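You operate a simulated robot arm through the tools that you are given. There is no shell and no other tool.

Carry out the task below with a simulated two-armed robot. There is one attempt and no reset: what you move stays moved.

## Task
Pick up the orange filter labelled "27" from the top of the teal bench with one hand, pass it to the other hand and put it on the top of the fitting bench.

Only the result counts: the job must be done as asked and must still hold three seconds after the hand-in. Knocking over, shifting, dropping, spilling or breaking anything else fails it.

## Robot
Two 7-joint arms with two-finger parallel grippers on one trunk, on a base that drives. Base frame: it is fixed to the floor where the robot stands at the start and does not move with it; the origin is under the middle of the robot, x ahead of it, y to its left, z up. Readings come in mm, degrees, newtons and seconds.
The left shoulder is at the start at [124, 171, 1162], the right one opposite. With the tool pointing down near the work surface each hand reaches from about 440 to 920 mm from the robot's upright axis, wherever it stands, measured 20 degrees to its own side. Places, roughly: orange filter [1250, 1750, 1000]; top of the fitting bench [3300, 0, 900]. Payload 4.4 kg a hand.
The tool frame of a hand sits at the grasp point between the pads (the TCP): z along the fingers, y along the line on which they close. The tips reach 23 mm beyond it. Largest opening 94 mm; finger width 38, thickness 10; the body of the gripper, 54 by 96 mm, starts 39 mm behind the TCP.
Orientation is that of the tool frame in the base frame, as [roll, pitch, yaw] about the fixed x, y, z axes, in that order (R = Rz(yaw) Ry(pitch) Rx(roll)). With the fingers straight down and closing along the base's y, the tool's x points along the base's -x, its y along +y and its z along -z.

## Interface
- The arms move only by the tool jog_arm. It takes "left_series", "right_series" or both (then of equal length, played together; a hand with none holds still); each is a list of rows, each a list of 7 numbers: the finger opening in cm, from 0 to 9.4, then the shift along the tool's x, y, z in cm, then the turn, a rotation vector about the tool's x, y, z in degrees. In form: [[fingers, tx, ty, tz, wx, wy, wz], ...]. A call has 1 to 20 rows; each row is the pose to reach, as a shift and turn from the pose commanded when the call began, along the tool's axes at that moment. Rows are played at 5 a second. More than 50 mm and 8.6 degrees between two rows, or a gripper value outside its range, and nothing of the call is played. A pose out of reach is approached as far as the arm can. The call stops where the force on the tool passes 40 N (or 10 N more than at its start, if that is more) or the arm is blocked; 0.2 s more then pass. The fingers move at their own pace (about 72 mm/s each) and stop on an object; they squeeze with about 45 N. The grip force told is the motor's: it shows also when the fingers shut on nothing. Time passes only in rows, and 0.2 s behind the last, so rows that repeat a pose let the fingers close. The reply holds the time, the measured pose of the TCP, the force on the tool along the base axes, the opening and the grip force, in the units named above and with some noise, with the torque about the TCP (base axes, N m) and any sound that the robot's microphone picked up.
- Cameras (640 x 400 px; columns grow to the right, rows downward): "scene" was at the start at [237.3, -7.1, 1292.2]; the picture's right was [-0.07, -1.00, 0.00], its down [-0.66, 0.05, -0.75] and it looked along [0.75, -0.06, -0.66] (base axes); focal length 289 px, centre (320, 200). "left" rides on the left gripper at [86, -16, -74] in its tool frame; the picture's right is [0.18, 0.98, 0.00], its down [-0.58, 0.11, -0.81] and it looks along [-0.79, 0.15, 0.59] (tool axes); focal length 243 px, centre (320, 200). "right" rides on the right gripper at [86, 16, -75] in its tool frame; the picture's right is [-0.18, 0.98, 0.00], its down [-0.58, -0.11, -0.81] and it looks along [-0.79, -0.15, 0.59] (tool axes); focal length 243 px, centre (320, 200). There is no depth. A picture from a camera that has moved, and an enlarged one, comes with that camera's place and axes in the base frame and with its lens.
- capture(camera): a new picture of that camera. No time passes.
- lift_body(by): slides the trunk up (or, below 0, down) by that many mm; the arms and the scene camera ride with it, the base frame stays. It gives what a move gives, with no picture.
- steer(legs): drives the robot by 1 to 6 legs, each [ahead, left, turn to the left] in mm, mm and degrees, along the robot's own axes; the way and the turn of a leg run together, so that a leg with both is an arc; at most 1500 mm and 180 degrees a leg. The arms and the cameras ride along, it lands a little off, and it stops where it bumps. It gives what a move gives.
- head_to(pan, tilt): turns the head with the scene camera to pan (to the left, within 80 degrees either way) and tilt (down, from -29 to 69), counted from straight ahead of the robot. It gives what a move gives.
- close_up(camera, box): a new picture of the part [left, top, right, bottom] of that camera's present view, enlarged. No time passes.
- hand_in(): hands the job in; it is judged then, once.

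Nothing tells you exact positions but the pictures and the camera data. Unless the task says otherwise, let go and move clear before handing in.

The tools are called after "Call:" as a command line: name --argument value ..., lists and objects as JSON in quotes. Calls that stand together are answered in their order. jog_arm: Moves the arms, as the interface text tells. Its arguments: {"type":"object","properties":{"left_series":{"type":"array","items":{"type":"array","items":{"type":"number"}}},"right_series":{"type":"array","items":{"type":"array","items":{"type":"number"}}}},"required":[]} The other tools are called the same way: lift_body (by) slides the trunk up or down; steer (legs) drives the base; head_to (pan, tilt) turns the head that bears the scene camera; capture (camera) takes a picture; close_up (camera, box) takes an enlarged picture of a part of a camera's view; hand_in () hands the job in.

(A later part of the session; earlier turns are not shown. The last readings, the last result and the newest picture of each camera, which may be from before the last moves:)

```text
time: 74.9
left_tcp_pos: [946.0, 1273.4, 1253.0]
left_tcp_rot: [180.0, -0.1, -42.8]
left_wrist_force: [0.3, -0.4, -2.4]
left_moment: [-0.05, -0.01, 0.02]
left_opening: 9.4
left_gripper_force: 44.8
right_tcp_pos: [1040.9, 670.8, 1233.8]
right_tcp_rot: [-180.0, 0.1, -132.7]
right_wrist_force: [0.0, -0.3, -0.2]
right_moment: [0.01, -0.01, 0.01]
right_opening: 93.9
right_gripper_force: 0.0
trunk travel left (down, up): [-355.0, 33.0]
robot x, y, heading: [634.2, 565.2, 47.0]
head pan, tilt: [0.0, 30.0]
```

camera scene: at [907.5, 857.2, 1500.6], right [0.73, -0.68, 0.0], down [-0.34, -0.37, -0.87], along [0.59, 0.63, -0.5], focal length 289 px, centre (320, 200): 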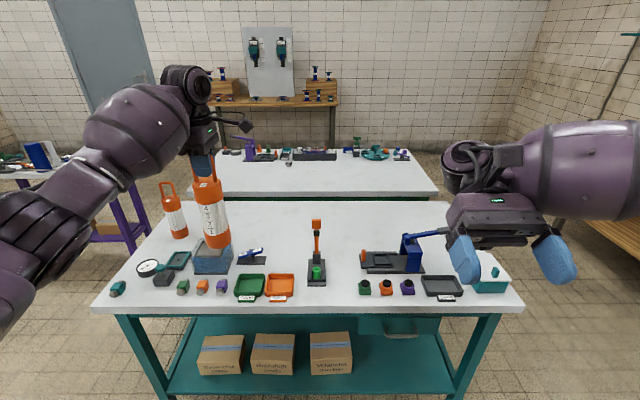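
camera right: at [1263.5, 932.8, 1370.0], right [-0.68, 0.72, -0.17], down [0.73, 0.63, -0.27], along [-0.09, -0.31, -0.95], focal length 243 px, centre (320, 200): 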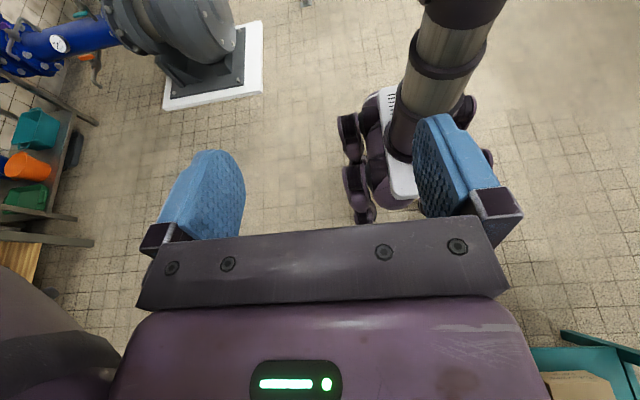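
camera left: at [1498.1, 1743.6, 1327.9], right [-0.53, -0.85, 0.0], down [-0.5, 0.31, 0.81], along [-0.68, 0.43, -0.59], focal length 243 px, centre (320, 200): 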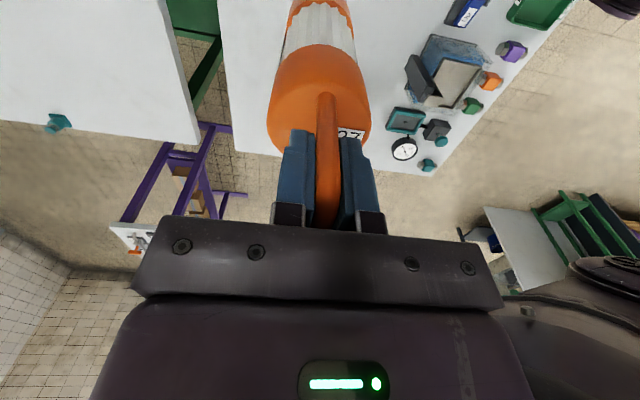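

Right hand is back to straight-down. Now I bring the filter (left hand) to the robot's middle and, at the same time, swing the right hand's fingers to point forward, keeping them well apart.

Call:
jog_arm --left_series '[[0, 2, 0.8, 0, 0, 0, 0], [0, 4, 1.6, 0, 0, 0, 0], [0, 6, 2.4, 0, 0, 0, 0], [0, 8, 3.2, 0, 0, 0, 0], [0, 10, 4, 0, 0, 0, 0], [0, 12, 4.8, 0, 0, 0, 0], [0, 14, 5.6, 0, 0, 0, 0], [0, 16, 6.4, 0, 0, 0, 0], [0, 18, 7.2, 0, 0, 0, 0], [0, 19.4, 8.1, 0, 0, 0, 0], [0, 19.4, 8.1, 0, 0, 0, 0]]' --right_series '[[9.4, -1.5, 0, 0.7, 0, -8, 0], [9.4, -3, 0, 1.4, 0, -16, 0], [9.4, -4.5, 0, 2.1, 0, -24, 0], [9.4, -6, 0, 2.8, 0, -32, 0], [9.4, -7.5, 0, 3.5, 0, -40, 0], [9.4, -9, 0, 4.2, 0, -48, 0], [9.4, -10.5, 0, 4.9, 0, -56, 0], [9.4, -12, 0, 5.6, 0, -64, 0], [9.4, -13.5, 0, 6.3, 0, -72, 0], [9.4, -15, 0, 7, 0, -80, 0], [9.4, -15, 0, 7, 0, -80, 0]]'

Call:
head_to --pan 0 --tilt 35

Call:
capture --camera "scene"

Call:
capture --camera "right"

```text
time: 77.3
left_tcp_pos: [1031.9, 1087.8, 1249.9]
left_tcp_rot: [179.9, -0.1, -42.6]
left_wrist_force: [-0.4, 1.7, -2.3]
left_moment: [-0.05, 0.01, -0.04]
left_opening: 9.4
left_gripper_force: 44.9
right_tcp_pos: [1190.8, 704.5, 1159.7]
right_tcp_rot: [171.6, 79.3, -137.7]
right_wrist_force: [-0.1, 0.3, -0.2]
right_moment: [0.0, -0.01, -0.02]
right_opening: 94.0
right_gripper_force: 0.1
right hand out of reach, approached as far as the arm can: row 1, 2, 3, 4, 5, 6, 7, 8, 9, 10, 11
trunk travel left (down, up): [-355.0, 33.0]
robot x, y, heading: [634.6, 561.8, 47.4]
head pan, tilt: [0.0, 30.0]
```

```text
time: 78.0
left_tcp_pos: [1033.2, 1080.6, 1252.8]
left_tcp_rot: [-180.0, 0.0, -42.8]
left_wrist_force: [0.1, 0.2, -1.3]
left_moment: [0.03, 0.01, 0.01]
left_opening: 9.6
left_gripper_force: 45.0
right_tcp_pos: [1189.3, 699.7, 1160.0]
right_tcp_rot: [171.0, 79.3, -138.4]
right_wrist_force: [-0.4, -0.2, 0.9]
right_moment: [0.0, 0.0, 0.03]
right_opening: 94.1
right_gripper_force: 0.0
trunk travel left (down, up): [-355.0, 33.0]
robot x, y, heading: [635.8, 565.4, 47.2]
head pan, tilt: [0.0, 35.0]
```

```text
taken
camera scene: at [734.9, 670.4, 1493.0], right [0.73, -0.68, 0.0], down [-0.39, -0.42, -0.82], along [0.56, 0.6, -0.57], focal length 289 px, centre (320, 200)
```

scene: 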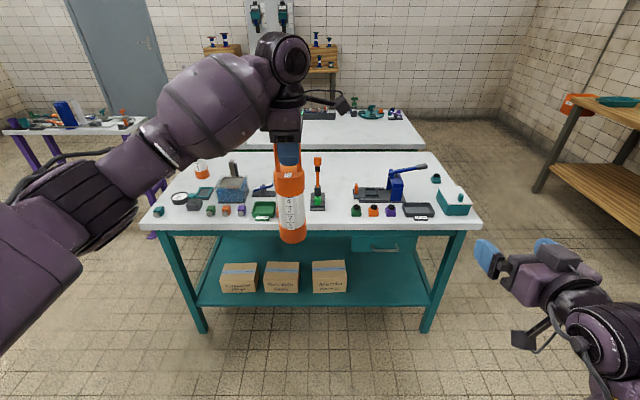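

```text
taken
camera right: at [1119.3, 642.7, 1087.0], right [-0.73, 0.65, 0.21], down [-0.34, -0.61, 0.72], along [0.59, 0.45, 0.67], focal length 243 px, centre (320, 200)
```

right: 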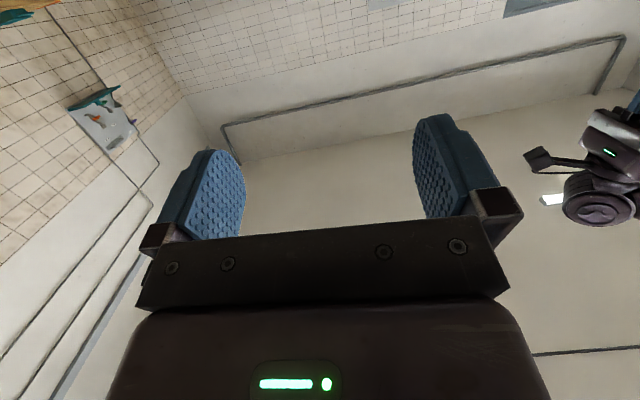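

The right hand now points forward (~10° down), but the solver held it 90 mm too far right because it is close to the body. I'll push it forward where it has more freedom.

Call:
jog_arm --right_series '[[9.4, -0.4, 0, 2.5, 0, 0, 0], [9.4, -0.8, 0, 5, 0, 0, 0], [9.4, -1.2, 0, 7.5, 0, 0, 0], [9.4, -1.6, 0, 10, 0, 0, 0], [9.4, -1.8, 0, 12, 0, 0, 0], [9.4, -1.8, 0, 12, 0, 0, 0]]'

```text
time: 79.4
left_tcp_pos: [1032.3, 1081.1, 1252.2]
left_tcp_rot: [-180.0, 0.1, -42.9]
left_wrist_force: [0.8, 0.5, -1.8]
left_moment: [0.0, -0.04, 0.0]
left_opening: 9.5
left_gripper_force: 45.2
right_tcp_pos: [1232.3, 744.8, 1155.6]
right_tcp_rot: [169.6, 79.2, -139.2]
right_wrist_force: [-0.3, 0.1, -0.5]
right_moment: [-0.02, -0.02, 0.01]
right_opening: 94.2
right_gripper_force: 0.1
right hand out of reach, approached as far as the arm can: row 2, 3, 4, 5, 6
trunk travel left (down, up): [-355.0, 33.0]
robot x, y, heading: [633.4, 569.2, 47.0]
head pan, tilt: [0.0, 35.0]
```

Forward-pointing is awkward for this arm. A better way is to have the right hand come in from the right side, pointing left with its camera up. I return it to tool-down first.

Call:
jog_arm --right_series '[[9.4, -0.5, 0, 0, 0, 8, 0], [9.4, -1, 0, 0, 0, 16, 0], [9.4, -1.5, 0, 0, 0, 24, 0], [9.4, -2, 0, 0, 0, 32, 0], [9.4, -2.5, 0, 0, 0, 40, 0], [9.4, -3, 0, 0, 0, 48, 0], [9.4, -3.5, 0, 0, 0, 56, 0], [9.4, -4, 0, 0, 0, 64, 0], [9.4, -4, 0, 0, 0, 72, 0], [9.4, -4, 0, 0, 0, 79, 0], [9.4, -4, 0, 0, 0, 79, 0]]'

```text
time: 81.8
left_tcp_pos: [1033.2, 1081.5, 1253.6]
left_tcp_rot: [-180.0, 0.0, -42.7]
left_wrist_force: [0.2, -1.2, -1.7]
left_moment: [0.03, 0.01, -0.01]
left_opening: 9.6
left_gripper_force: 44.9
right_tcp_pos: [1233.1, 747.0, 1199.6]
right_tcp_rot: [178.2, 0.4, -129.5]
right_wrist_force: [0.6, -0.2, -0.2]
right_moment: [0.0, 0.02, -0.02]
right_opening: 93.7
right_gripper_force: 0.0
trunk travel left (down, up): [-355.0, 33.0]
robot x, y, heading: [635.2, 565.9, 47.2]
head pan, tilt: [0.0, 35.0]
```

Back to tool-down. Now I roll the right hand so the fingers turn toward the left, staying 160+ mm away from the filter.

Call:
jog_arm --right_series '[[9.4, -0.9, 1.3, 0.6, -8, 0, 0], [9.4, -1.8, 2.6, 1.2, -16, 0, 0], [9.4, -2.7, 3.9, 1.8, -24, 0, 0], [9.4, -3.6, 5.2, 2.4, -32, 0, 0], [9.4, -4.5, 6.5, 3, -40, 0, 0], [9.4, -5.4, 7.8, 3.6, -48, 0, 0], [9.4, -6.3, 9.1, 4.2, -56, 0, 0], [9.4, -7.2, 10.4, 4.8, -64, 0, 0], [9.4, -8.1, 11.7, 5.4, -72, 0, 0], [9.4, -9, 13, 6, -80, 0, 0], [9.4, -9.5, 14, 6.5, -88, 0, 0], [9.4, -9.5, 14, 6.5, -88, 0, 0]]'

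Call:
capture --camera "scene"

```text
time: 84.4
left_tcp_pos: [1031.8, 1080.3, 1252.7]
left_tcp_rot: [-180.0, 0.0, -42.8]
left_wrist_force: [0.5, -0.3, -1.5]
left_moment: [0.0, -0.03, 0.03]
left_opening: 9.6
left_gripper_force: 45.3
right_tcp_pos: [1185.4, 913.5, 1138.9]
right_tcp_rot: [90.2, 0.5, -129.5]
right_wrist_force: [0.2, 0.0, 0.0]
right_moment: [0.02, 0.02, 0.0]
right_opening: 94.0
right_gripper_force: 0.1
trunk travel left (down, up): [-355.0, 33.0]
robot x, y, heading: [634.9, 570.2, 47.3]
head pan, tilt: [0.0, 35.0]
```

```text
taken
camera scene: at [734.9, 671.1, 1492.9], right [0.73, -0.68, 0.0], down [-0.39, -0.42, -0.82], along [0.56, 0.6, -0.57], focal length 289 px, centre (320, 200)
```

scene: 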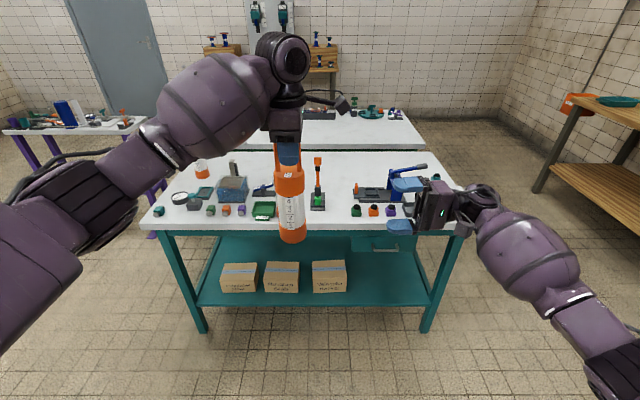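

The roll worked smoothly. Next I turn the right hand about its own axis by 90° so its fingers open horizontally, with the camera up.

Call:
jog_arm --right_series '[[9.4, 0, 0, 0, 0, 0, 8.2], [9.4, 0, 0, 0, 0, 0, 16.4], [9.4, 0, 0, 0, 0, 0, 24.6], [9.4, 0, 0, 0, 0, 0, 32.8], [9.4, 0, 0, 0, 0, 0, 41], [9.4, 0, 0, 0, 0, 0, 49.2], [9.4, 0, 0, 0, 0, 0, 57.4], [9.4, 0, 0, 0, 0, 0, 65.6], [9.4, 0, 0, 0, 0, 0, 73.8], [9.4, 0, 0, 0, 0, 0, 82], [9.4, 0, 0, 0, 0, 0, 90], [9.4, 0, 0, 0, 0, 0, 90]]'

Call:
capture --camera "scene"

Call:
capture --camera "right"

```text
time: 87.0
left_tcp_pos: [1033.1, 1080.9, 1252.7]
left_tcp_rot: [-180.0, 0.0, -42.8]
left_wrist_force: [-0.9, 0.3, -1.2]
left_moment: [0.0, -0.03, 0.0]
left_opening: 9.4
left_gripper_force: 45.1
right_tcp_pos: [1186.0, 910.7, 1139.3]
right_tcp_rot: [129.0, -89.7, -168.5]
right_wrist_force: [-0.2, -0.3, -0.6]
right_moment: [0.03, 0.02, -0.02]
right_opening: 94.1
right_gripper_force: 0.1
trunk travel left (down, up): [-355.0, 33.0]
robot x, y, heading: [636.2, 567.0, 47.1]
head pan, tilt: [0.0, 35.0]
```

```text
taken
camera scene: at [734.8, 671.5, 1492.8], right [0.73, -0.68, 0.0], down [-0.39, -0.42, -0.82], along [0.56, 0.6, -0.57], focal length 289 px, centre (320, 200)
```

scene: 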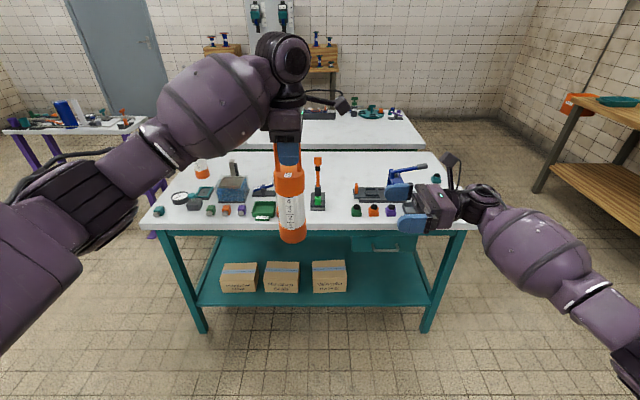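

```text
taken
camera right: at [1251.9, 876.0, 1224.4], right [0.63, 0.76, -0.18], down [0.56, -0.6, -0.58], along [-0.54, 0.26, -0.8], focal length 243 px, centre (320, 200)
```

right: 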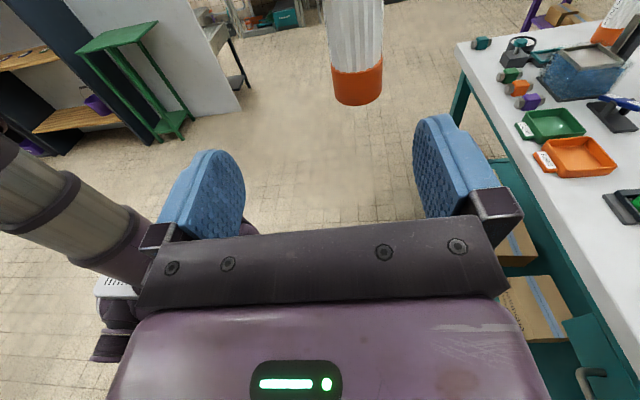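

The right hand now points left with camera up, and its picture shows the filter's lower end where I expect it (axis ≈ [1033, 1080]). Before closing in I check the right forearm's height from the head camera.

Call:
head_to --pan -35 --tilt 40

Call:
capture --camera "scene"

Call:
capture --camera "left"

```text
time: 88.0
left_tcp_pos: [1033.6, 1081.0, 1253.0]
left_tcp_rot: [180.0, 0.0, -42.8]
left_wrist_force: [-0.1, -0.4, -2.1]
left_moment: [-0.02, 0.02, -0.02]
left_opening: 9.7
left_gripper_force: 44.8
right_tcp_pos: [1184.5, 911.0, 1139.3]
right_tcp_rot: [120.5, -89.4, -159.9]
right_wrist_force: [-1.0, 0.6, -0.2]
right_moment: [-0.04, 0.0, -0.02]
right_opening: 94.0
right_gripper_force: 0.0
trunk travel left (down, up): [-355.0, 33.0]
robot x, y, heading: [635.3, 567.6, 47.3]
head pan, tilt: [-35.0, 40.0]
```

```text
taken
camera scene: at [758.1, 624.9, 1485.3], right [0.21, -0.98, 0.0], down [-0.63, -0.14, -0.77], along [0.75, 0.16, -0.64], focal length 289 px, centre (320, 200)
```

scene: 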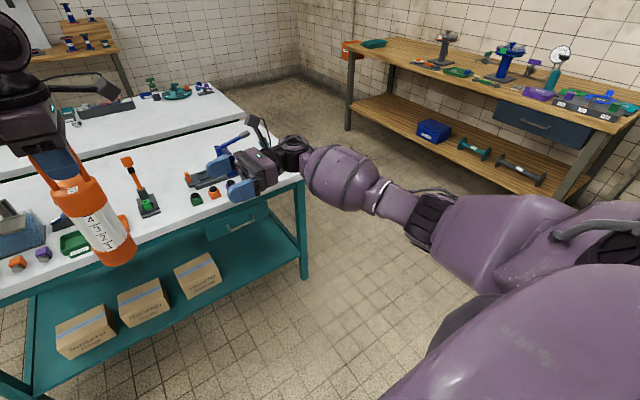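

```text
taken
camera left: at [1106.6, 1034.3, 1328.1], right [-0.53, -0.85, 0.0], down [-0.5, 0.32, 0.81], along [-0.68, 0.43, -0.59], focal length 243 px, centre (320, 200)
```

left: 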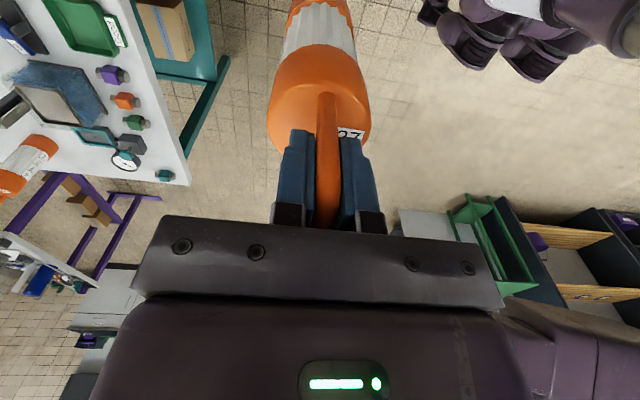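

The right arm slopes down from shoulder to hand, which suits placing. I align the right hand with the filter's white section and approach to 85 mm, then check.

Call:
jog_arm --right_series '[[9.4, -0.4, 1.5, 2, 0, 0, 0], [9.4, -0.9, 3.04, 4, 0, 0, 0], [9.4, -0.9, 3.04, 7, 0, 0, 0], [9.4, -0.9, 3.04, 10, 0, 0, 0], [9.4, -0.9, 3.04, 13, 0, 0, 0], [9.4, -0.9, 3.04, 14, 0, 0, 0], [9.4, -0.9, 3.04, 14, 0, 0, 0]]'

Call:
capture --camera "right"

Call:
head_to --pan 0 --tilt 35

Call:
capture --camera "scene"

```text
time: 89.6
left_tcp_pos: [1033.8, 1080.9, 1252.9]
left_tcp_rot: [179.9, 0.0, -42.8]
left_wrist_force: [-0.1, 0.7, -2.1]
left_moment: [0.02, 0.0, 0.0]
left_opening: 9.4
left_gripper_force: 45.4
right_tcp_pos: [1096.5, 1023.5, 1130.3]
right_tcp_rot: [121.5, -89.5, -161.0]
right_wrist_force: [-0.2, 0.6, -1.1]
right_moment: [0.01, -0.01, 0.01]
right_opening: 94.3
right_gripper_force: 0.1
trunk travel left (down, up): [-355.0, 33.0]
robot x, y, heading: [634.3, 567.1, 47.3]
head pan, tilt: [-35.0, 40.0]
```

```text
taken
camera right: at [1163.3, 988.9, 1216.5], right [0.63, 0.76, -0.18], down [0.56, -0.6, -0.58], along [-0.54, 0.26, -0.8], focal length 243 px, centre (320, 200)
```

right: 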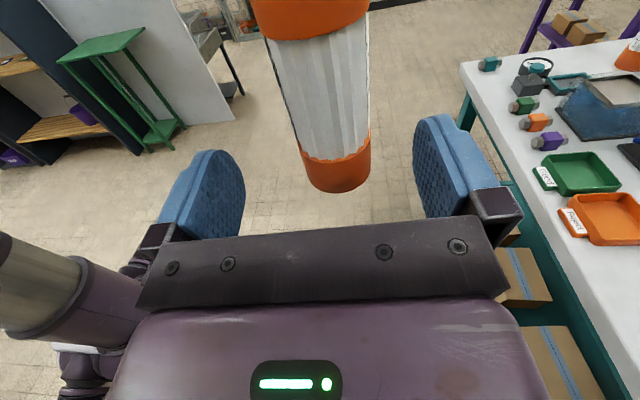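

```text
time: 90.6
left_tcp_pos: [1033.1, 1080.7, 1252.9]
left_tcp_rot: [180.0, 0.0, -42.8]
left_wrist_force: [-0.3, -0.4, -1.7]
left_moment: [0.02, -0.03, -0.01]
left_opening: 9.5
left_gripper_force: 44.7
right_tcp_pos: [1096.9, 1024.5, 1130.3]
right_tcp_rot: [120.7, -89.5, -160.3]
right_wrist_force: [0.3, 0.8, 0.0]
right_moment: [-0.04, 0.0, 0.03]
right_opening: 94.0
right_gripper_force: 0.2
trunk travel left (down, up): [-355.0, 33.0]
robot x, y, heading: [634.2, 565.8, 47.0]
head pan, tilt: [0.0, 35.0]
```

```text
taken
camera scene: at [734.9, 671.4, 1492.8], right [0.73, -0.68, 0.0], down [-0.39, -0.42, -0.82], along [0.56, 0.6, -0.57], focal length 289 px, centre (320, 200)
```

scene: 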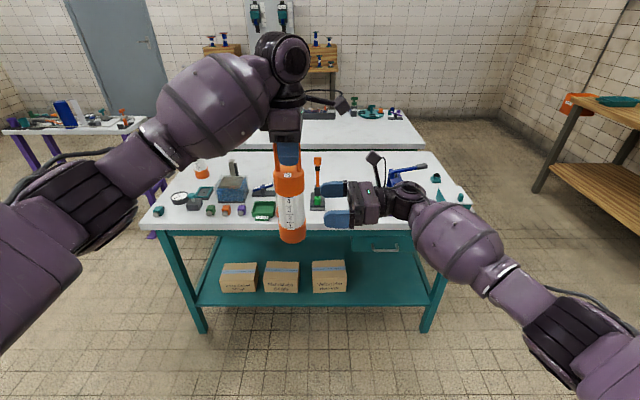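

The filter is centred between the right fingers (within ~1 mm). I advance the remaining ~78 mm so the pads straddle the white section.

Call:
jog_arm --right_series '[[9.4, 0, 0.1, 2, 0, 0, 0], [9.4, 0, 0.1, 4, 0, 0, 0], [9.4, 0, 0.1, 5.5, 0, 0, 0], [9.4, 0, 0.1, 7, 0, 0, 0], [9.4, 0, 0.1, 7.7, 0, 0, 0], [9.4, 0, 0.1, 7.7, 0, 0, 0]]'

Call:
capture --camera "right"

Call:
close_up --camera "scene" --box '[230, 130, 410, 260]'

```text
time: 92.0
left_tcp_pos: [1032.9, 1081.4, 1253.6]
left_tcp_rot: [179.9, 0.0, -42.8]
left_wrist_force: [0.2, 0.4, -0.8]
left_moment: [0.03, 0.01, -0.05]
left_opening: 9.4
left_gripper_force: 44.6
right_tcp_pos: [1038.1, 1074.4, 1127.3]
right_tcp_rot: [120.4, -89.4, -160.0]
right_wrist_force: [-0.3, -0.5, 0.0]
right_moment: [0.03, 0.0, -0.02]
right_opening: 94.1
right_gripper_force: 0.0
trunk travel left (down, up): [-355.0, 33.0]
robot x, y, heading: [634.7, 568.2, 47.1]
head pan, tilt: [0.0, 35.0]
```

```text
taken
camera right: at [1104.5, 1038.7, 1215.2], right [0.63, 0.76, -0.18], down [0.56, -0.59, -0.58], along [-0.54, 0.26, -0.8], focal length 243 px, centre (320, 200)
```

right: 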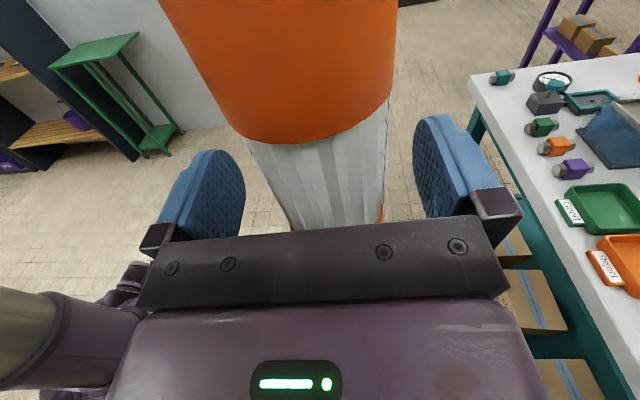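

```text
3.08 times, centred on (320, 195) of scene
camera zoom: at [734.8, 671.4, 1492.8], right [0.73, -0.68, 0.0], down [-0.39, -0.42, -0.82], along [0.56, 0.6, -0.57], focal length 890 px, centre (320, 215)
```

zoom: 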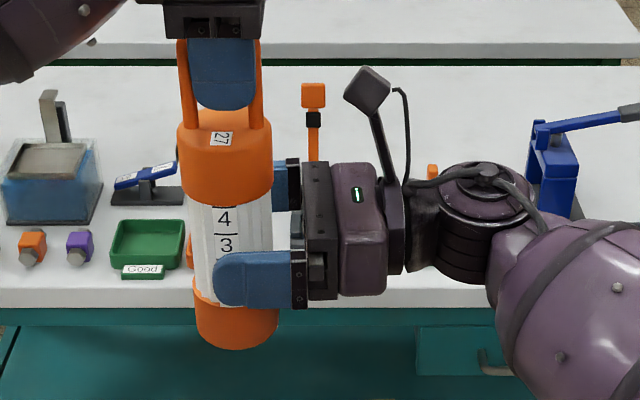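

The right pads straddle the white section, centred. I close the right hand.

Call:
jog_arm --right_series '[[7.5, 0, 0, 0, 0, 0, 0], [6.3, 0, 0, 0, 0, 0, 0], [5, 0, 0, 0, 0, 0, 0], [3, 0, 0, 0, 0, 0, 0], [3, 0, 0, 0, 0, 0, 0], [3, 0, 0, 0, 0, 0, 0]]'

Call:
capture --camera "right"

Call:
close_up --camera "scene" --box '[230, 130, 410, 260]'

```text
time: 93.4
left_tcp_pos: [1032.5, 1081.4, 1252.5]
left_tcp_rot: [180.0, 0.0, -42.9]
left_wrist_force: [-10.6, -17.8, -0.2]
left_moment: [-0.45, 0.18, -0.29]
left_opening: 9.7
left_gripper_force: 44.9
right_tcp_pos: [1038.5, 1074.3, 1127.3]
right_tcp_rot: [128.0, -89.7, -167.6]
right_wrist_force: [11.5, 18.3, -0.1]
right_moment: [-1.85, 1.24, 0.08]
right_opening: 60.8
right_gripper_force: 45.3
trunk travel left (down, up): [-355.0, 33.0]
robot x, y, heading: [636.2, 564.9, 47.3]
head pan, tilt: [0.0, 35.0]
```

```text
taken
camera right: at [1105.4, 1038.7, 1215.0], right [0.63, 0.76, -0.18], down [0.56, -0.6, -0.58], along [-0.54, 0.26, -0.8], focal length 243 px, centre (320, 200)
```

right: 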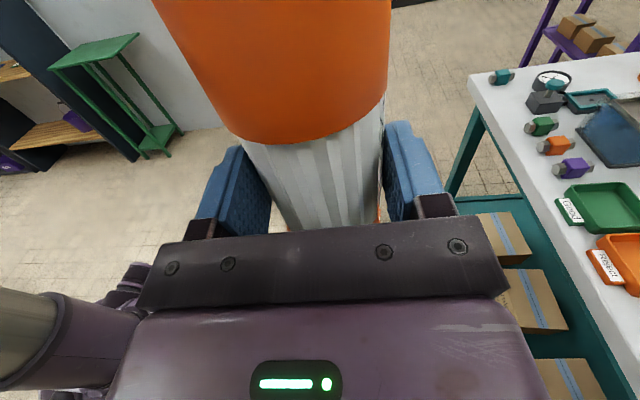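

```text
3.08 times, centred on (320, 195) of scene
camera zoom: at [734.8, 671.5, 1492.8], right [0.73, -0.68, 0.0], down [-0.39, -0.42, -0.82], along [0.56, 0.6, -0.57], focal length 890 px, centre (320, 215)
```

zoom: 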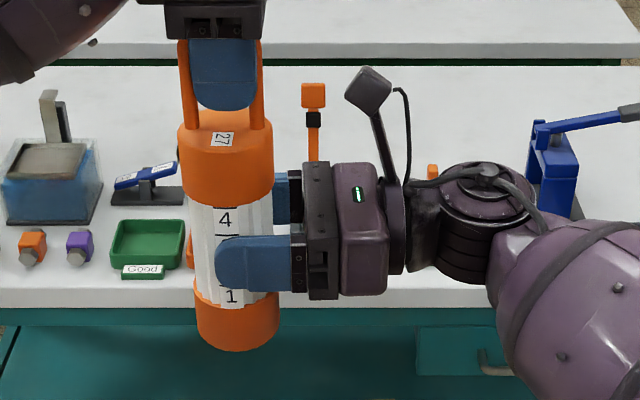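

The right hand holds at 60.8 mm with 45 N; about 21 N of side load acts between the hands. I shift the right hand 2 mm ahead to relieve it before releasing.

Call:
jog_arm --right_series '[[3, 0, 0.1, 0, 0, 0, 0], [3, 0, 0.2, 0, 0, 0, 0], [3, 0, 0.2, 0, 0, 0, 0]]'

```text
time: 94.2
left_tcp_pos: [1033.6, 1082.3, 1253.2]
left_tcp_rot: [-179.9, 0.0, -42.7]
left_wrist_force: [-6.1, -13.9, 0.6]
left_moment: [-0.51, -0.17, -0.16]
left_opening: 9.7
left_gripper_force: 45.3
right_tcp_pos: [1039.0, 1075.6, 1128.6]
right_tcp_rot: [119.7, -89.4, -159.1]
right_wrist_force: [6.1, 13.0, -0.5]
right_moment: [-1.07, 0.93, -0.04]
right_opening: 60.8
right_gripper_force: 44.9
trunk travel left (down, up): [-355.0, 33.0]
robot x, y, heading: [635.3, 566.1, 47.2]
head pan, tilt: [0.0, 35.0]
```

That helps (15 N left). I go 4 mm further the same way.

Call:
jog_arm --right_series '[[3, 0, 0.15, 0, 0, 0, 0], [3, 0, 0.3, 0, 0, 0, 0], [3, 0, 0.4, 0, 0, 0, 0], [3, 0, 0.4, 0, 0, 0, 0]]'

```text
time: 95.2
left_tcp_pos: [1031.4, 1083.1, 1253.9]
left_tcp_rot: [-179.9, 0.1, -42.6]
left_wrist_force: [5.9, 13.5, -0.6]
left_moment: [0.7, -0.42, 0.02]
left_opening: 9.4
left_gripper_force: 44.9
right_tcp_pos: [1040.6, 1079.3, 1128.7]
right_tcp_rot: [117.2, -89.3, -156.6]
right_wrist_force: [-5.5, -12.9, -0.1]
right_moment: [0.89, -0.33, 0.11]
right_opening: 60.7
right_gripper_force: 45.6
trunk travel left (down, up): [-355.0, 33.0]
robot x, y, heading: [635.4, 567.5, 47.3]
head pan, tilt: [0.0, 35.0]
```

Slight overshoot; 2 mm back should make it neutral.

Call:
jog_arm --right_series '[[3, 0, -0.1, 0, 0, 0, 0], [3, 0, -0.2, 0, 0, 0, 0], [3, 0, -0.2, 0, 0, 0, 0]]'

```text
time: 96.0
left_tcp_pos: [1032.6, 1081.4, 1252.2]
left_tcp_rot: [-180.0, 0.0, -42.9]
left_wrist_force: [4.2, 9.7, 0.1]
left_moment: [0.53, -0.05, -0.14]
left_opening: 9.7
left_gripper_force: 45.1
right_tcp_pos: [1039.4, 1076.8, 1128.3]
right_tcp_rot: [123.4, -89.5, -163.0]
right_wrist_force: [-3.0, -9.4, -0.6]
right_moment: [0.59, -0.46, 0.24]
right_opening: 60.4
right_gripper_force: 44.4
trunk travel left (down, up): [-355.0, 33.0]
robot x, y, heading: [633.2, 565.7, 47.1]
head pan, tilt: [0.0, 35.0]
```

Call:
jog_arm --right_series '[[3, 0, -0.1, 0, 0, 0, 0], [3, 0, -0.15, 0, 0, 0, 0], [3, 0, -0.15, 0, 0, 0, 0]]'

Call:
close_up --camera "scene" --box '[230, 130, 410, 260]'

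```text
time: 96.8
left_tcp_pos: [1032.5, 1080.0, 1252.6]
left_tcp_rot: [179.8, 0.0, -42.9]
left_wrist_force: [-8.7, -9.3, -3.9]
left_moment: [0.65, -0.23, -0.45]
left_opening: 9.6
left_gripper_force: 45.4
right_tcp_pos: [1038.8, 1075.5, 1128.0]
right_tcp_rot: [124.7, -89.6, -164.3]
right_wrist_force: [8.8, 9.1, 2.1]
right_moment: [-1.74, 1.28, 0.36]
right_opening: 60.3
right_gripper_force: 45.4
trunk travel left (down, up): [-355.0, 33.0]
robot x, y, heading: [635.9, 565.8, 47.0]
head pan, tilt: [0.0, 35.0]
```

```text
3.08 times, centred on (320, 195) of scene
camera zoom: at [734.8, 671.5, 1492.8], right [0.73, -0.68, 0.0], down [-0.39, -0.42, -0.82], along [0.56, 0.6, -0.57], focal length 890 px, centre (320, 215)
```

zoom: 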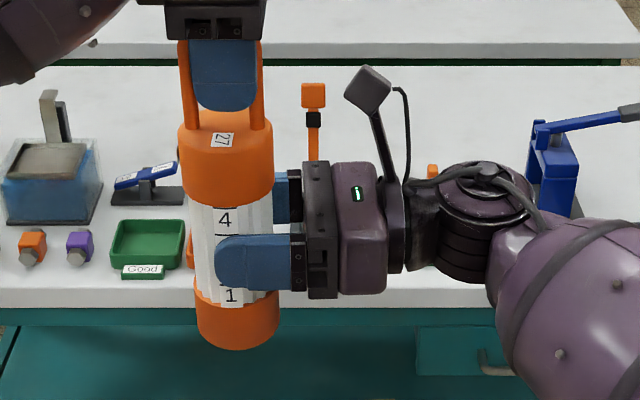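

Loads are small now. I open the left hand part way (it stays around the loop, not touching) and check that the right hand holds alone.

Call:
jog_arm --left_series '[[1.5, 0, 0, 0, 0, 0, 0], [2.5, 0, 0, 0, 0, 0, 0], [4, 0, 0, 0, 0, 0, 0], [5, 0, 0, 0, 0, 0, 0], [5, 0, 0, 0, 0, 0, 0]]'

Call:
capture --camera "left"

```text
time: 98.0
left_tcp_pos: [1032.1, 1081.1, 1253.7]
left_tcp_rot: [180.0, 0.0, -42.8]
left_wrist_force: [0.7, -0.9, -0.3]
left_moment: [-0.02, 0.03, 0.0]
left_opening: 50.1
left_gripper_force: 0.0
right_tcp_pos: [1039.2, 1076.2, 1126.4]
right_tcp_rot: [120.5, -89.4, -160.1]
right_wrist_force: [0.4, -0.6, 0.5]
right_moment: [-0.01, -0.02, -0.02]
right_opening: 59.2
right_gripper_force: 45.3
trunk travel left (down, up): [-355.0, 33.0]
robot x, y, heading: [636.0, 565.1, 47.2]
head pan, tilt: [0.0, 35.0]
```

```text
taken
camera left: at [1106.6, 1034.3, 1328.1], right [-0.53, -0.85, 0.0], down [-0.5, 0.31, 0.81], along [-0.68, 0.43, -0.59], focal length 243 px, centre (320, 200)
```

left: 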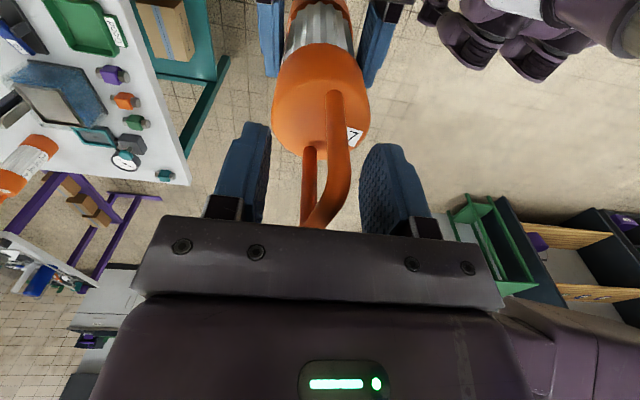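

The right hand holds the filter alone. I open the left hand a bit more and lift it straight up clear of the loop.

Call:
jog_arm --left_series '[[6, 0, 0, -1, 0, 0, 0], [6, 0, 0, -3, 0, 0, 0], [6, 0, 0, -6, 0, 0, 0], [6, 0, 0, -9, 0, 0, 0], [6, 0, 0, -12, 0, 0, 0], [6, 0, 0, -12, 0, 0, 0]]'

Call:
capture --camera "scene"

Call:
capture --camera "right"

```text
time: 99.4
left_tcp_pos: [1035.4, 1083.9, 1372.5]
left_tcp_rot: [180.0, -0.1, -42.7]
left_wrist_force: [-0.3, -0.2, 0.1]
left_moment: [0.0, -0.02, 0.02]
left_opening: 59.8
left_gripper_force: 0.1
right_tcp_pos: [1037.8, 1076.0, 1128.6]
right_tcp_rot: [123.3, -89.6, -162.6]
right_wrist_force: [-0.1, -0.4, -0.7]
right_moment: [0.03, -0.03, -0.02]
right_opening: 59.3
right_gripper_force: 44.7
trunk travel left (down, up): [-355.0, 33.0]
robot x, y, heading: [636.4, 568.7, 46.9]
head pan, tilt: [0.0, 35.0]
```

```text
taken
camera scene: at [735.0, 672.0, 1492.7], right [0.73, -0.68, 0.0], down [-0.39, -0.42, -0.82], along [0.56, 0.6, -0.57], focal length 289 px, centre (320, 200)
```

scene: 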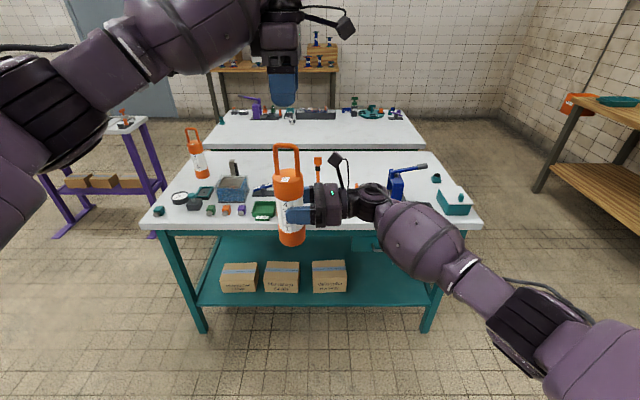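

```text
taken
camera right: at [1105.3, 1040.2, 1214.0], right [0.63, 0.76, -0.18], down [0.56, -0.6, -0.58], along [-0.54, 0.26, -0.8], focal length 243 px, centre (320, 200)
```

right: 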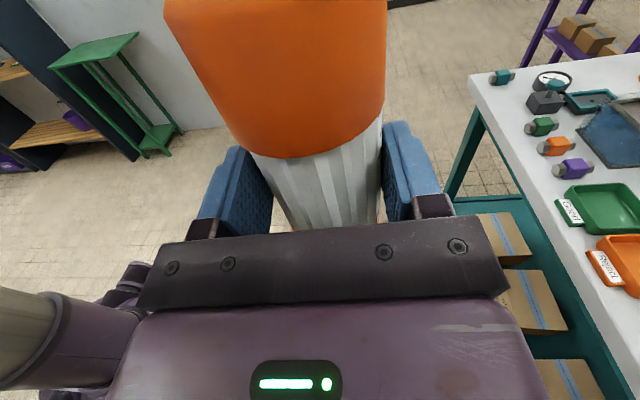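

The hand-over is done: the left hand is clear above and the right hand holds the filter upright. I zoom in to check tilt and grip.

Call:
close_up --camera "scene" --box '[230, 130, 410, 260]'

Call:
capture --camera "left"

```text
3.08 times, centred on (320, 195) of scene
camera zoom: at [735.0, 672.0, 1492.7], right [0.73, -0.68, 0.0], down [-0.39, -0.42, -0.82], along [0.56, 0.6, -0.57], focal length 890 px, centre (320, 215)
```

zoom: 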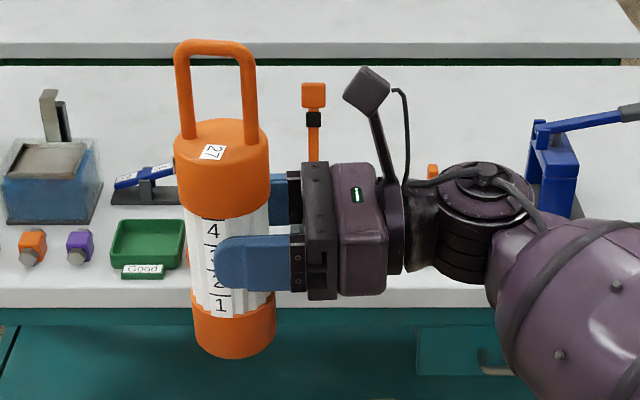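

```text
taken
camera left: at [1109.2, 1037.1, 1447.0], right [-0.53, -0.85, 0.0], down [-0.5, 0.32, 0.81], along [-0.68, 0.43, -0.59], focal length 243 px, centre (320, 200)
```

left: 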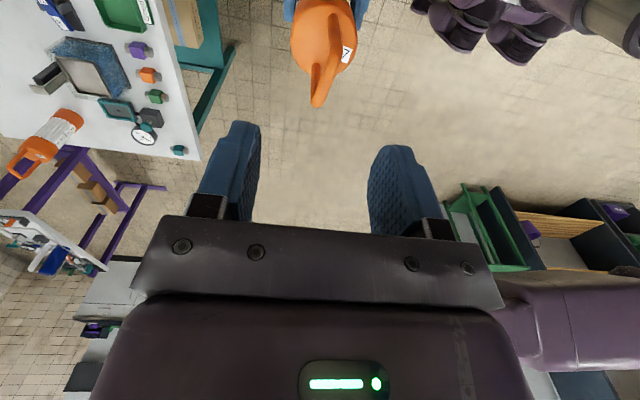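

The filter slid down only a few mm at release and hangs vertical. Now I park the left hand to the left and back, out of the way.

Call:
jog_arm --left_series '[[6, -3, 1, 0, 0, 0, 0], [6, -7, 3, 0, 0, 0, 0], [6, -11, 5, 0, 0, 0, 0], [6, -15, 8, 0, 0, 0, 0], [6, -19, 11, 0, 0, 0, 0], [6, -23, 14, 0, 0, 0, 0], [6, -27, 17, 0, 0, 0, 0], [6, -30, 20, 0, 0, 0, 0], [6, -30, 20, 0, 0, 0, 0]]'

Call:
head_to --pan -50 --tilt 20

Call:
capture --camera "scene"

```text
time: 101.4
left_tcp_pos: [677.8, 1140.1, 1373.1]
left_tcp_rot: [179.9, 0.0, -42.8]
left_wrist_force: [0.0, 0.0, -0.6]
left_moment: [-0.02, 0.03, 0.01]
left_opening: 59.8
left_gripper_force: 0.0
right_tcp_pos: [1040.3, 1075.1, 1127.7]
right_tcp_rot: [121.8, -89.5, -161.2]
right_wrist_force: [0.4, 0.4, 0.0]
right_moment: [-0.03, -0.01, 0.01]
right_opening: 59.0
right_gripper_force: 45.1
trunk travel left (down, up): [-355.0, 33.0]
robot x, y, heading: [637.2, 568.4, 47.2]
head pan, tilt: [0.0, 35.0]
```

```text
time: 102.6
left_tcp_pos: [676.6, 1140.1, 1372.9]
left_tcp_rot: [-180.0, 0.0, -42.9]
left_wrist_force: [1.0, -0.4, 0.1]
left_moment: [0.04, 0.0, 0.01]
left_opening: 59.8
left_gripper_force: 0.0
right_tcp_pos: [1039.4, 1074.5, 1127.5]
right_tcp_rot: [120.8, -89.7, -160.2]
right_wrist_force: [0.4, -0.4, -0.1]
right_moment: [-0.04, -0.01, 0.02]
right_opening: 58.9
right_gripper_force: 45.0
trunk travel left (down, up): [-355.0, 33.0]
robot x, y, heading: [635.3, 566.0, 47.2]
head pan, tilt: [-50.0, 20.0]
```

```text
taken
camera scene: at [768.0, 602.4, 1516.7], right [-0.05, -1.0, 0.0], down [-0.34, 0.02, -0.94], along [0.94, -0.04, -0.34], focal length 289 px, centre (320, 200)
```

scene: 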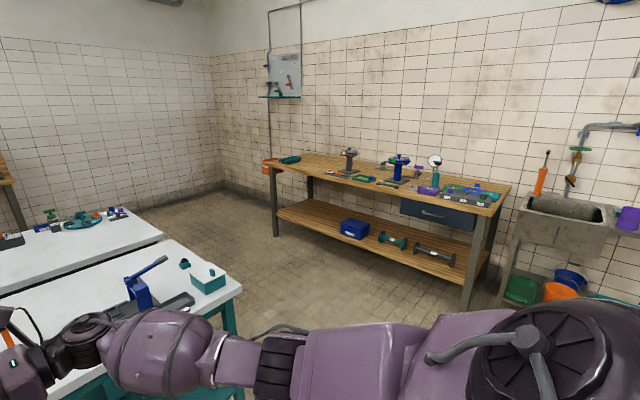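

The fitting bench is in view. I zoom in to find a free spot and compute where it stands.

Call:
close_up --camera "scene" --box '[255, 135, 415, 235]'

Call:
close_up --camera "scene" --box '[380, 140, 540, 240]'

```text
4.00 times, centred on (335, 185) of scene
camera zoom: at [768.0, 602.4, 1516.7], right [-0.05, -1.0, 0.0], down [-0.34, 0.02, -0.94], along [0.94, -0.04, -0.34], focal length 1157 px, centre (260, 260)
```

zoom: 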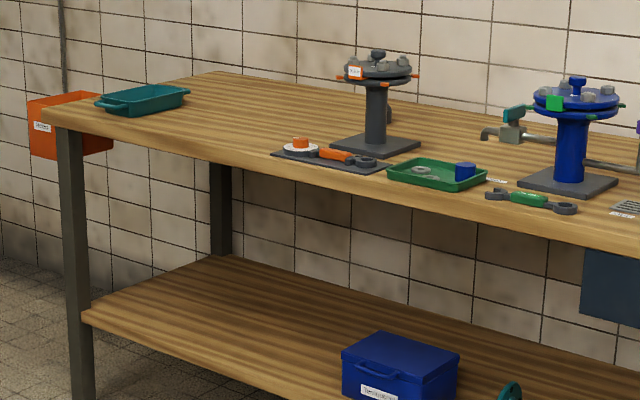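

```text
4.00 times, centred on (460, 190) of scene
camera zoom: at [768.0, 602.4, 1516.7], right [-0.05, -1.0, 0.0], down [-0.34, 0.02, -0.94], along [0.94, -0.04, -0.34], focal length 1157 px, centre (-240, 240)
```

zoom: 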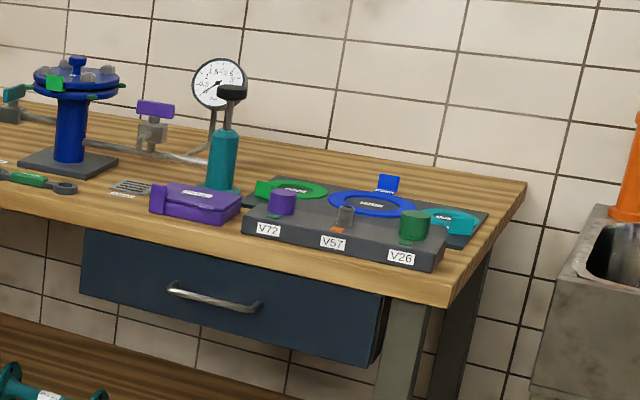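

The bench runs from about [2235,-446] (right front) to [3569,990] (left front), top ≈ 900; a wide free area lies on its left part, around [3415, 574]. I'll turn right 90° to face it and go round the teal bench corner in steps.

Call:
steer --legs '[[0, 0, -90], [600, 250, 0]]'

Call:
head_to --pan 20 --tilt 25

Call:
capture --camera "scene"

Call:
capture --camera "right"

```text
time: 109.9
left_tcp_pos: [1804.7, 323.6, 1372.8]
left_tcp_rot: [180.0, 0.0, -132.2]
left_wrist_force: [0.4, -0.8, 0.3]
left_moment: [-0.01, -0.01, 0.04]
left_opening: 60.1
left_gripper_force: 0.1
right_tcp_pos: [1742.0, -39.9, 1128.1]
right_tcp_rot: [122.7, -89.4, 108.2]
right_wrist_force: [-0.6, 0.1, -0.2]
right_moment: [-0.02, 0.01, 0.02]
right_opening: 58.7
right_gripper_force: 45.1
trunk travel left (down, up): [-355.0, 33.0]
robot x, y, heading: [1230.9, 360.6, -42.3]
head pan, tilt: [-50.0, 20.0]
```

```text
time: 111.3
left_tcp_pos: [1803.4, 322.2, 1373.6]
left_tcp_rot: [-180.0, 0.0, -132.3]
left_wrist_force: [0.2, 0.5, -0.3]
left_moment: [0.03, 0.03, 0.01]
left_opening: 60.2
left_gripper_force: 0.0
right_tcp_pos: [1741.9, -40.3, 1128.5]
right_tcp_rot: [121.1, -89.5, 110.0]
right_wrist_force: [0.9, -0.4, -0.5]
right_moment: [0.01, 0.04, -0.02]
right_opening: 58.8
right_gripper_force: 45.1
trunk travel left (down, up): [-355.0, 33.0]
robot x, y, heading: [1231.1, 358.8, -42.0]
head pan, tilt: [20.0, 25.0]
```

```text
taken
camera scene: at [1356.9, 285.4, 1508.6], right [-0.38, -0.92, 0.0], down [-0.39, 0.16, -0.91], along [0.84, -0.34, -0.42], focal length 289 px, centre (320, 200)
```

scene: 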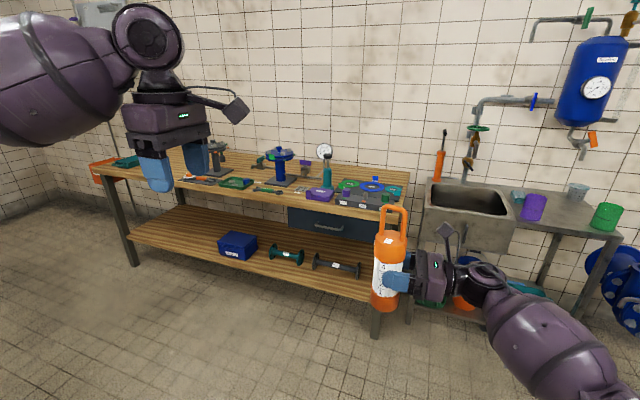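

```text
taken
camera right: at [1706.3, -107.3, 1214.3], right [0.76, -0.62, -0.18], down [-0.59, -0.56, -0.58], along [0.26, 0.55, -0.8], focal length 243 px, centre (320, 200)
```

right: 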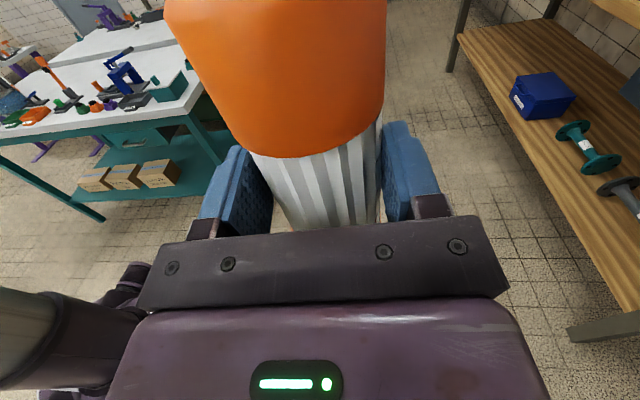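

The filter sits unchanged in the right hand. I go on: diagonal past the teal bench corner, then sideways along the fitting bench.

Call:
steer --legs '[[390, 440, -0.7], [0, 500, 0]]'

Call:
head_to --pan 15 --tilt 30

Call:
capture --camera "scene"

```text
time: 120.3
left_tcp_pos: [2739.1, 749.6, 1374.3]
left_tcp_rot: [179.9, -0.1, -132.8]
left_wrist_force: [0.1, -0.2, 0.5]
left_moment: [0.01, 0.0, -0.02]
left_opening: 60.0
left_gripper_force: 0.1
right_tcp_pos: [2673.0, 387.0, 1128.4]
right_tcp_rot: [121.8, -89.5, 108.5]
right_wrist_force: [0.6, 0.1, -0.2]
right_moment: [-0.01, 0.02, 0.01]
right_opening: 58.3
right_gripper_force: 44.9
trunk travel left (down, up): [-355.0, 33.0]
robot x, y, heading: [2165.5, 789.1, -42.8]
head pan, tilt: [20.0, 25.0]
```

```text
time: 121.0
left_tcp_pos: [2738.9, 750.1, 1374.1]
left_tcp_rot: [-180.0, 0.0, -132.9]
left_wrist_force: [0.3, -0.3, 0.3]
left_moment: [0.0, 0.01, -0.03]
left_opening: 59.9
left_gripper_force: 0.0
right_tcp_pos: [2672.7, 388.4, 1129.0]
right_tcp_rot: [121.9, -89.5, 108.6]
right_wrist_force: [-0.4, 0.8, 0.4]
right_moment: [0.0, 0.0, 0.03]
right_opening: 58.4
right_gripper_force: 45.1
trunk travel left (down, up): [-355.0, 33.0]
robot x, y, heading: [2165.6, 789.8, -42.8]
head pan, tilt: [15.0, 30.0]
```

```text
taken
camera scene: at [2286.8, 710.0, 1500.7], right [-0.47, -0.88, 0.0], down [-0.44, 0.23, -0.87], along [0.77, -0.41, -0.5], focal length 289 px, centre (320, 200)
```

scene: 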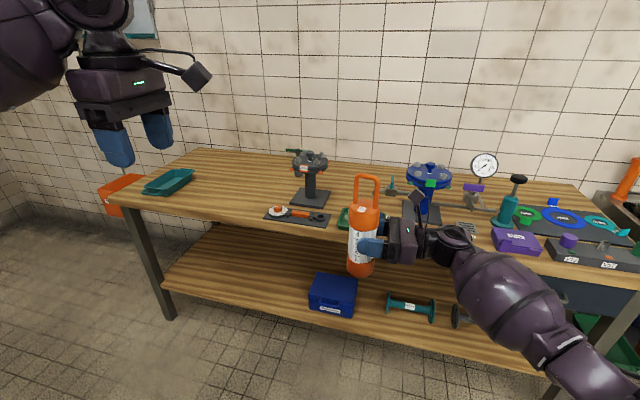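

I'm along the bench now. I check the grip on the filter and zoom in on the free area left of the black mat.

Call:
capture --camera "right"

Call:
close_up --camera "scene" --box '[90, 135, 350, 298]'

Call:
close_up --camera "scene" --box '[330, 160, 450, 290]'

```text
taken
camera right: at [2637.0, 320.0, 1214.2], right [0.76, -0.63, -0.18], down [-0.6, -0.56, -0.58], along [0.27, 0.54, -0.8], focal length 243 px, centre (320, 200)
```

right: 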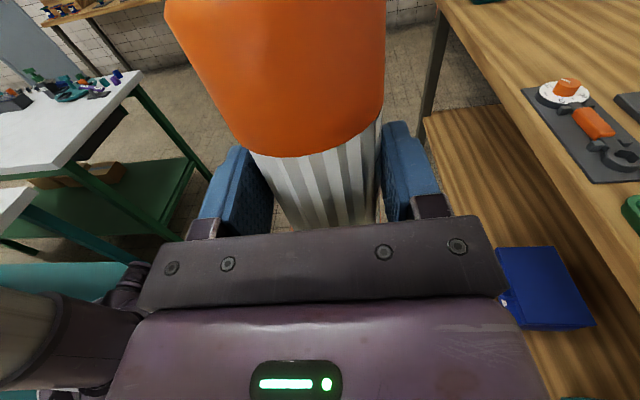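

```text
2.45 times, centred on (220, 216) of scene
camera zoom: at [2286.8, 710.0, 1500.7], right [-0.47, -0.88, 0.0], down [-0.44, 0.23, -0.87], along [0.77, -0.41, -0.5], focal length 710 px, centre (565, 160)
```

zoom: 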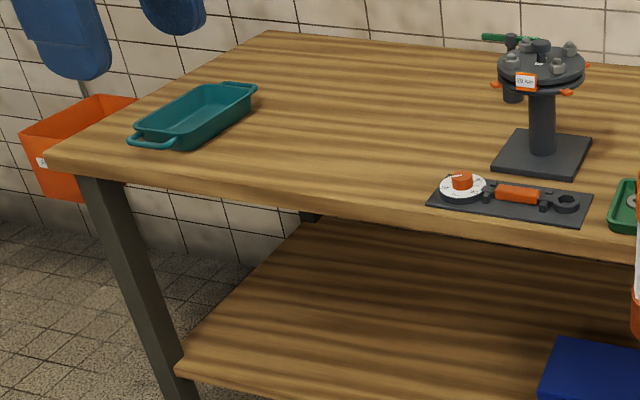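

```text
3.08 times, centred on (390, 225) of scene
camera zoom: at [2286.8, 710.0, 1500.7], right [-0.47, -0.88, 0.0], down [-0.44, 0.23, -0.87], along [0.77, -0.41, -0.5], focal length 890 px, centre (105, 123)
```

zoom: 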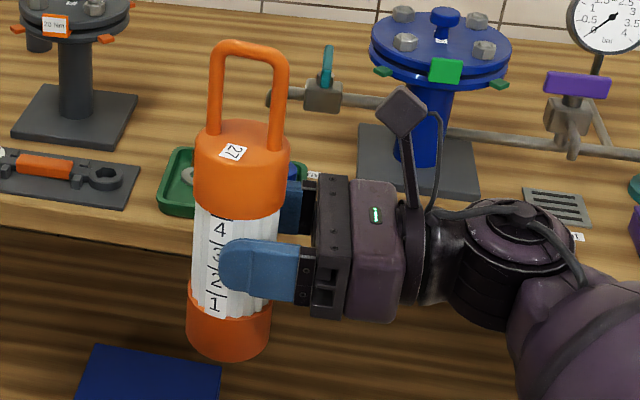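

The grip is unchanged. Triangulating the mat corner between the head and wrist cameras gives a bench top height of about 870, with free space between the mat and the teal tray. I slide left 720 mm to line up with it.

Call:
steer --legs '[[0, 720, 0]]'

Call:
head_to --pan 0 --tilt 35

Call:
capture --camera "scene"

Call:
capture --camera "right"

```text
time: 127.8
left_tcp_pos: [3223.2, 1314.5, 1373.4]
left_tcp_rot: [180.0, 0.0, -130.5]
left_wrist_force: [0.1, 0.1, 0.4]
left_moment: [0.0, 0.01, 0.0]
left_opening: 60.1
left_gripper_force: 0.1
right_tcp_pos: [3171.1, 950.0, 1129.3]
right_tcp_rot: [121.9, -89.4, 110.8]
right_wrist_force: [0.2, -0.4, 0.4]
right_moment: [-0.03, -0.04, 0.0]
right_opening: 58.5
right_gripper_force: 45.0
trunk travel left (down, up): [-355.0, 33.0]
robot x, y, heading: [2645.0, 1334.7, -40.5]
head pan, tilt: [15.0, 30.0]
```

```text
time: 128.5
left_tcp_pos: [3220.6, 1314.8, 1373.8]
left_tcp_rot: [180.0, 0.0, -130.5]
left_wrist_force: [0.0, -0.5, 0.2]
left_moment: [0.0, -0.02, -0.01]
left_opening: 59.9
left_gripper_force: 0.0
right_tcp_pos: [3171.3, 949.7, 1126.9]
right_tcp_rot: [121.8, -89.5, 110.9]
right_wrist_force: [0.2, -0.6, -0.4]
right_moment: [0.01, 0.01, -0.01]
right_opening: 58.6
right_gripper_force: 45.1
trunk travel left (down, up): [-355.0, 33.0]
robot x, y, heading: [2643.3, 1330.7, -40.7]
head pan, tilt: [0.0, 35.0]
```

```text
taken
camera scene: at [2757.1, 1237.5, 1492.9], right [-0.65, -0.76, 0.0], down [-0.44, 0.37, -0.82], along [0.62, -0.53, -0.57], focal length 289 px, centre (320, 200)
```

scene: 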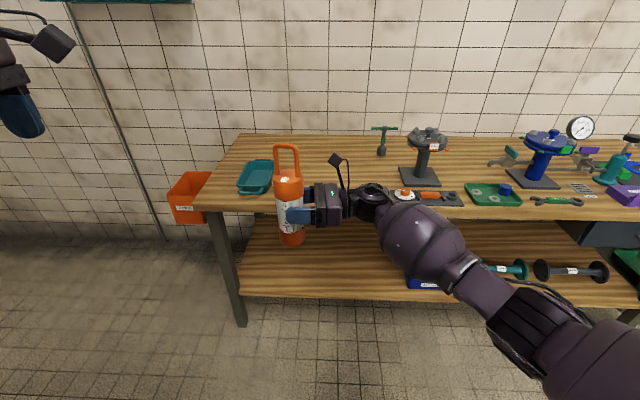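

```text
taken
camera right: at [3138.0, 880.8, 1214.2], right [0.78, -0.6, -0.18], down [-0.57, -0.58, -0.58], along [0.24, 0.55, -0.8], focal length 243 px, centre (320, 200)
```

right: 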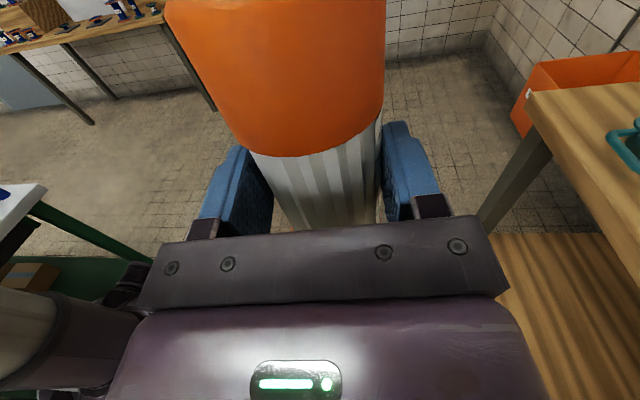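

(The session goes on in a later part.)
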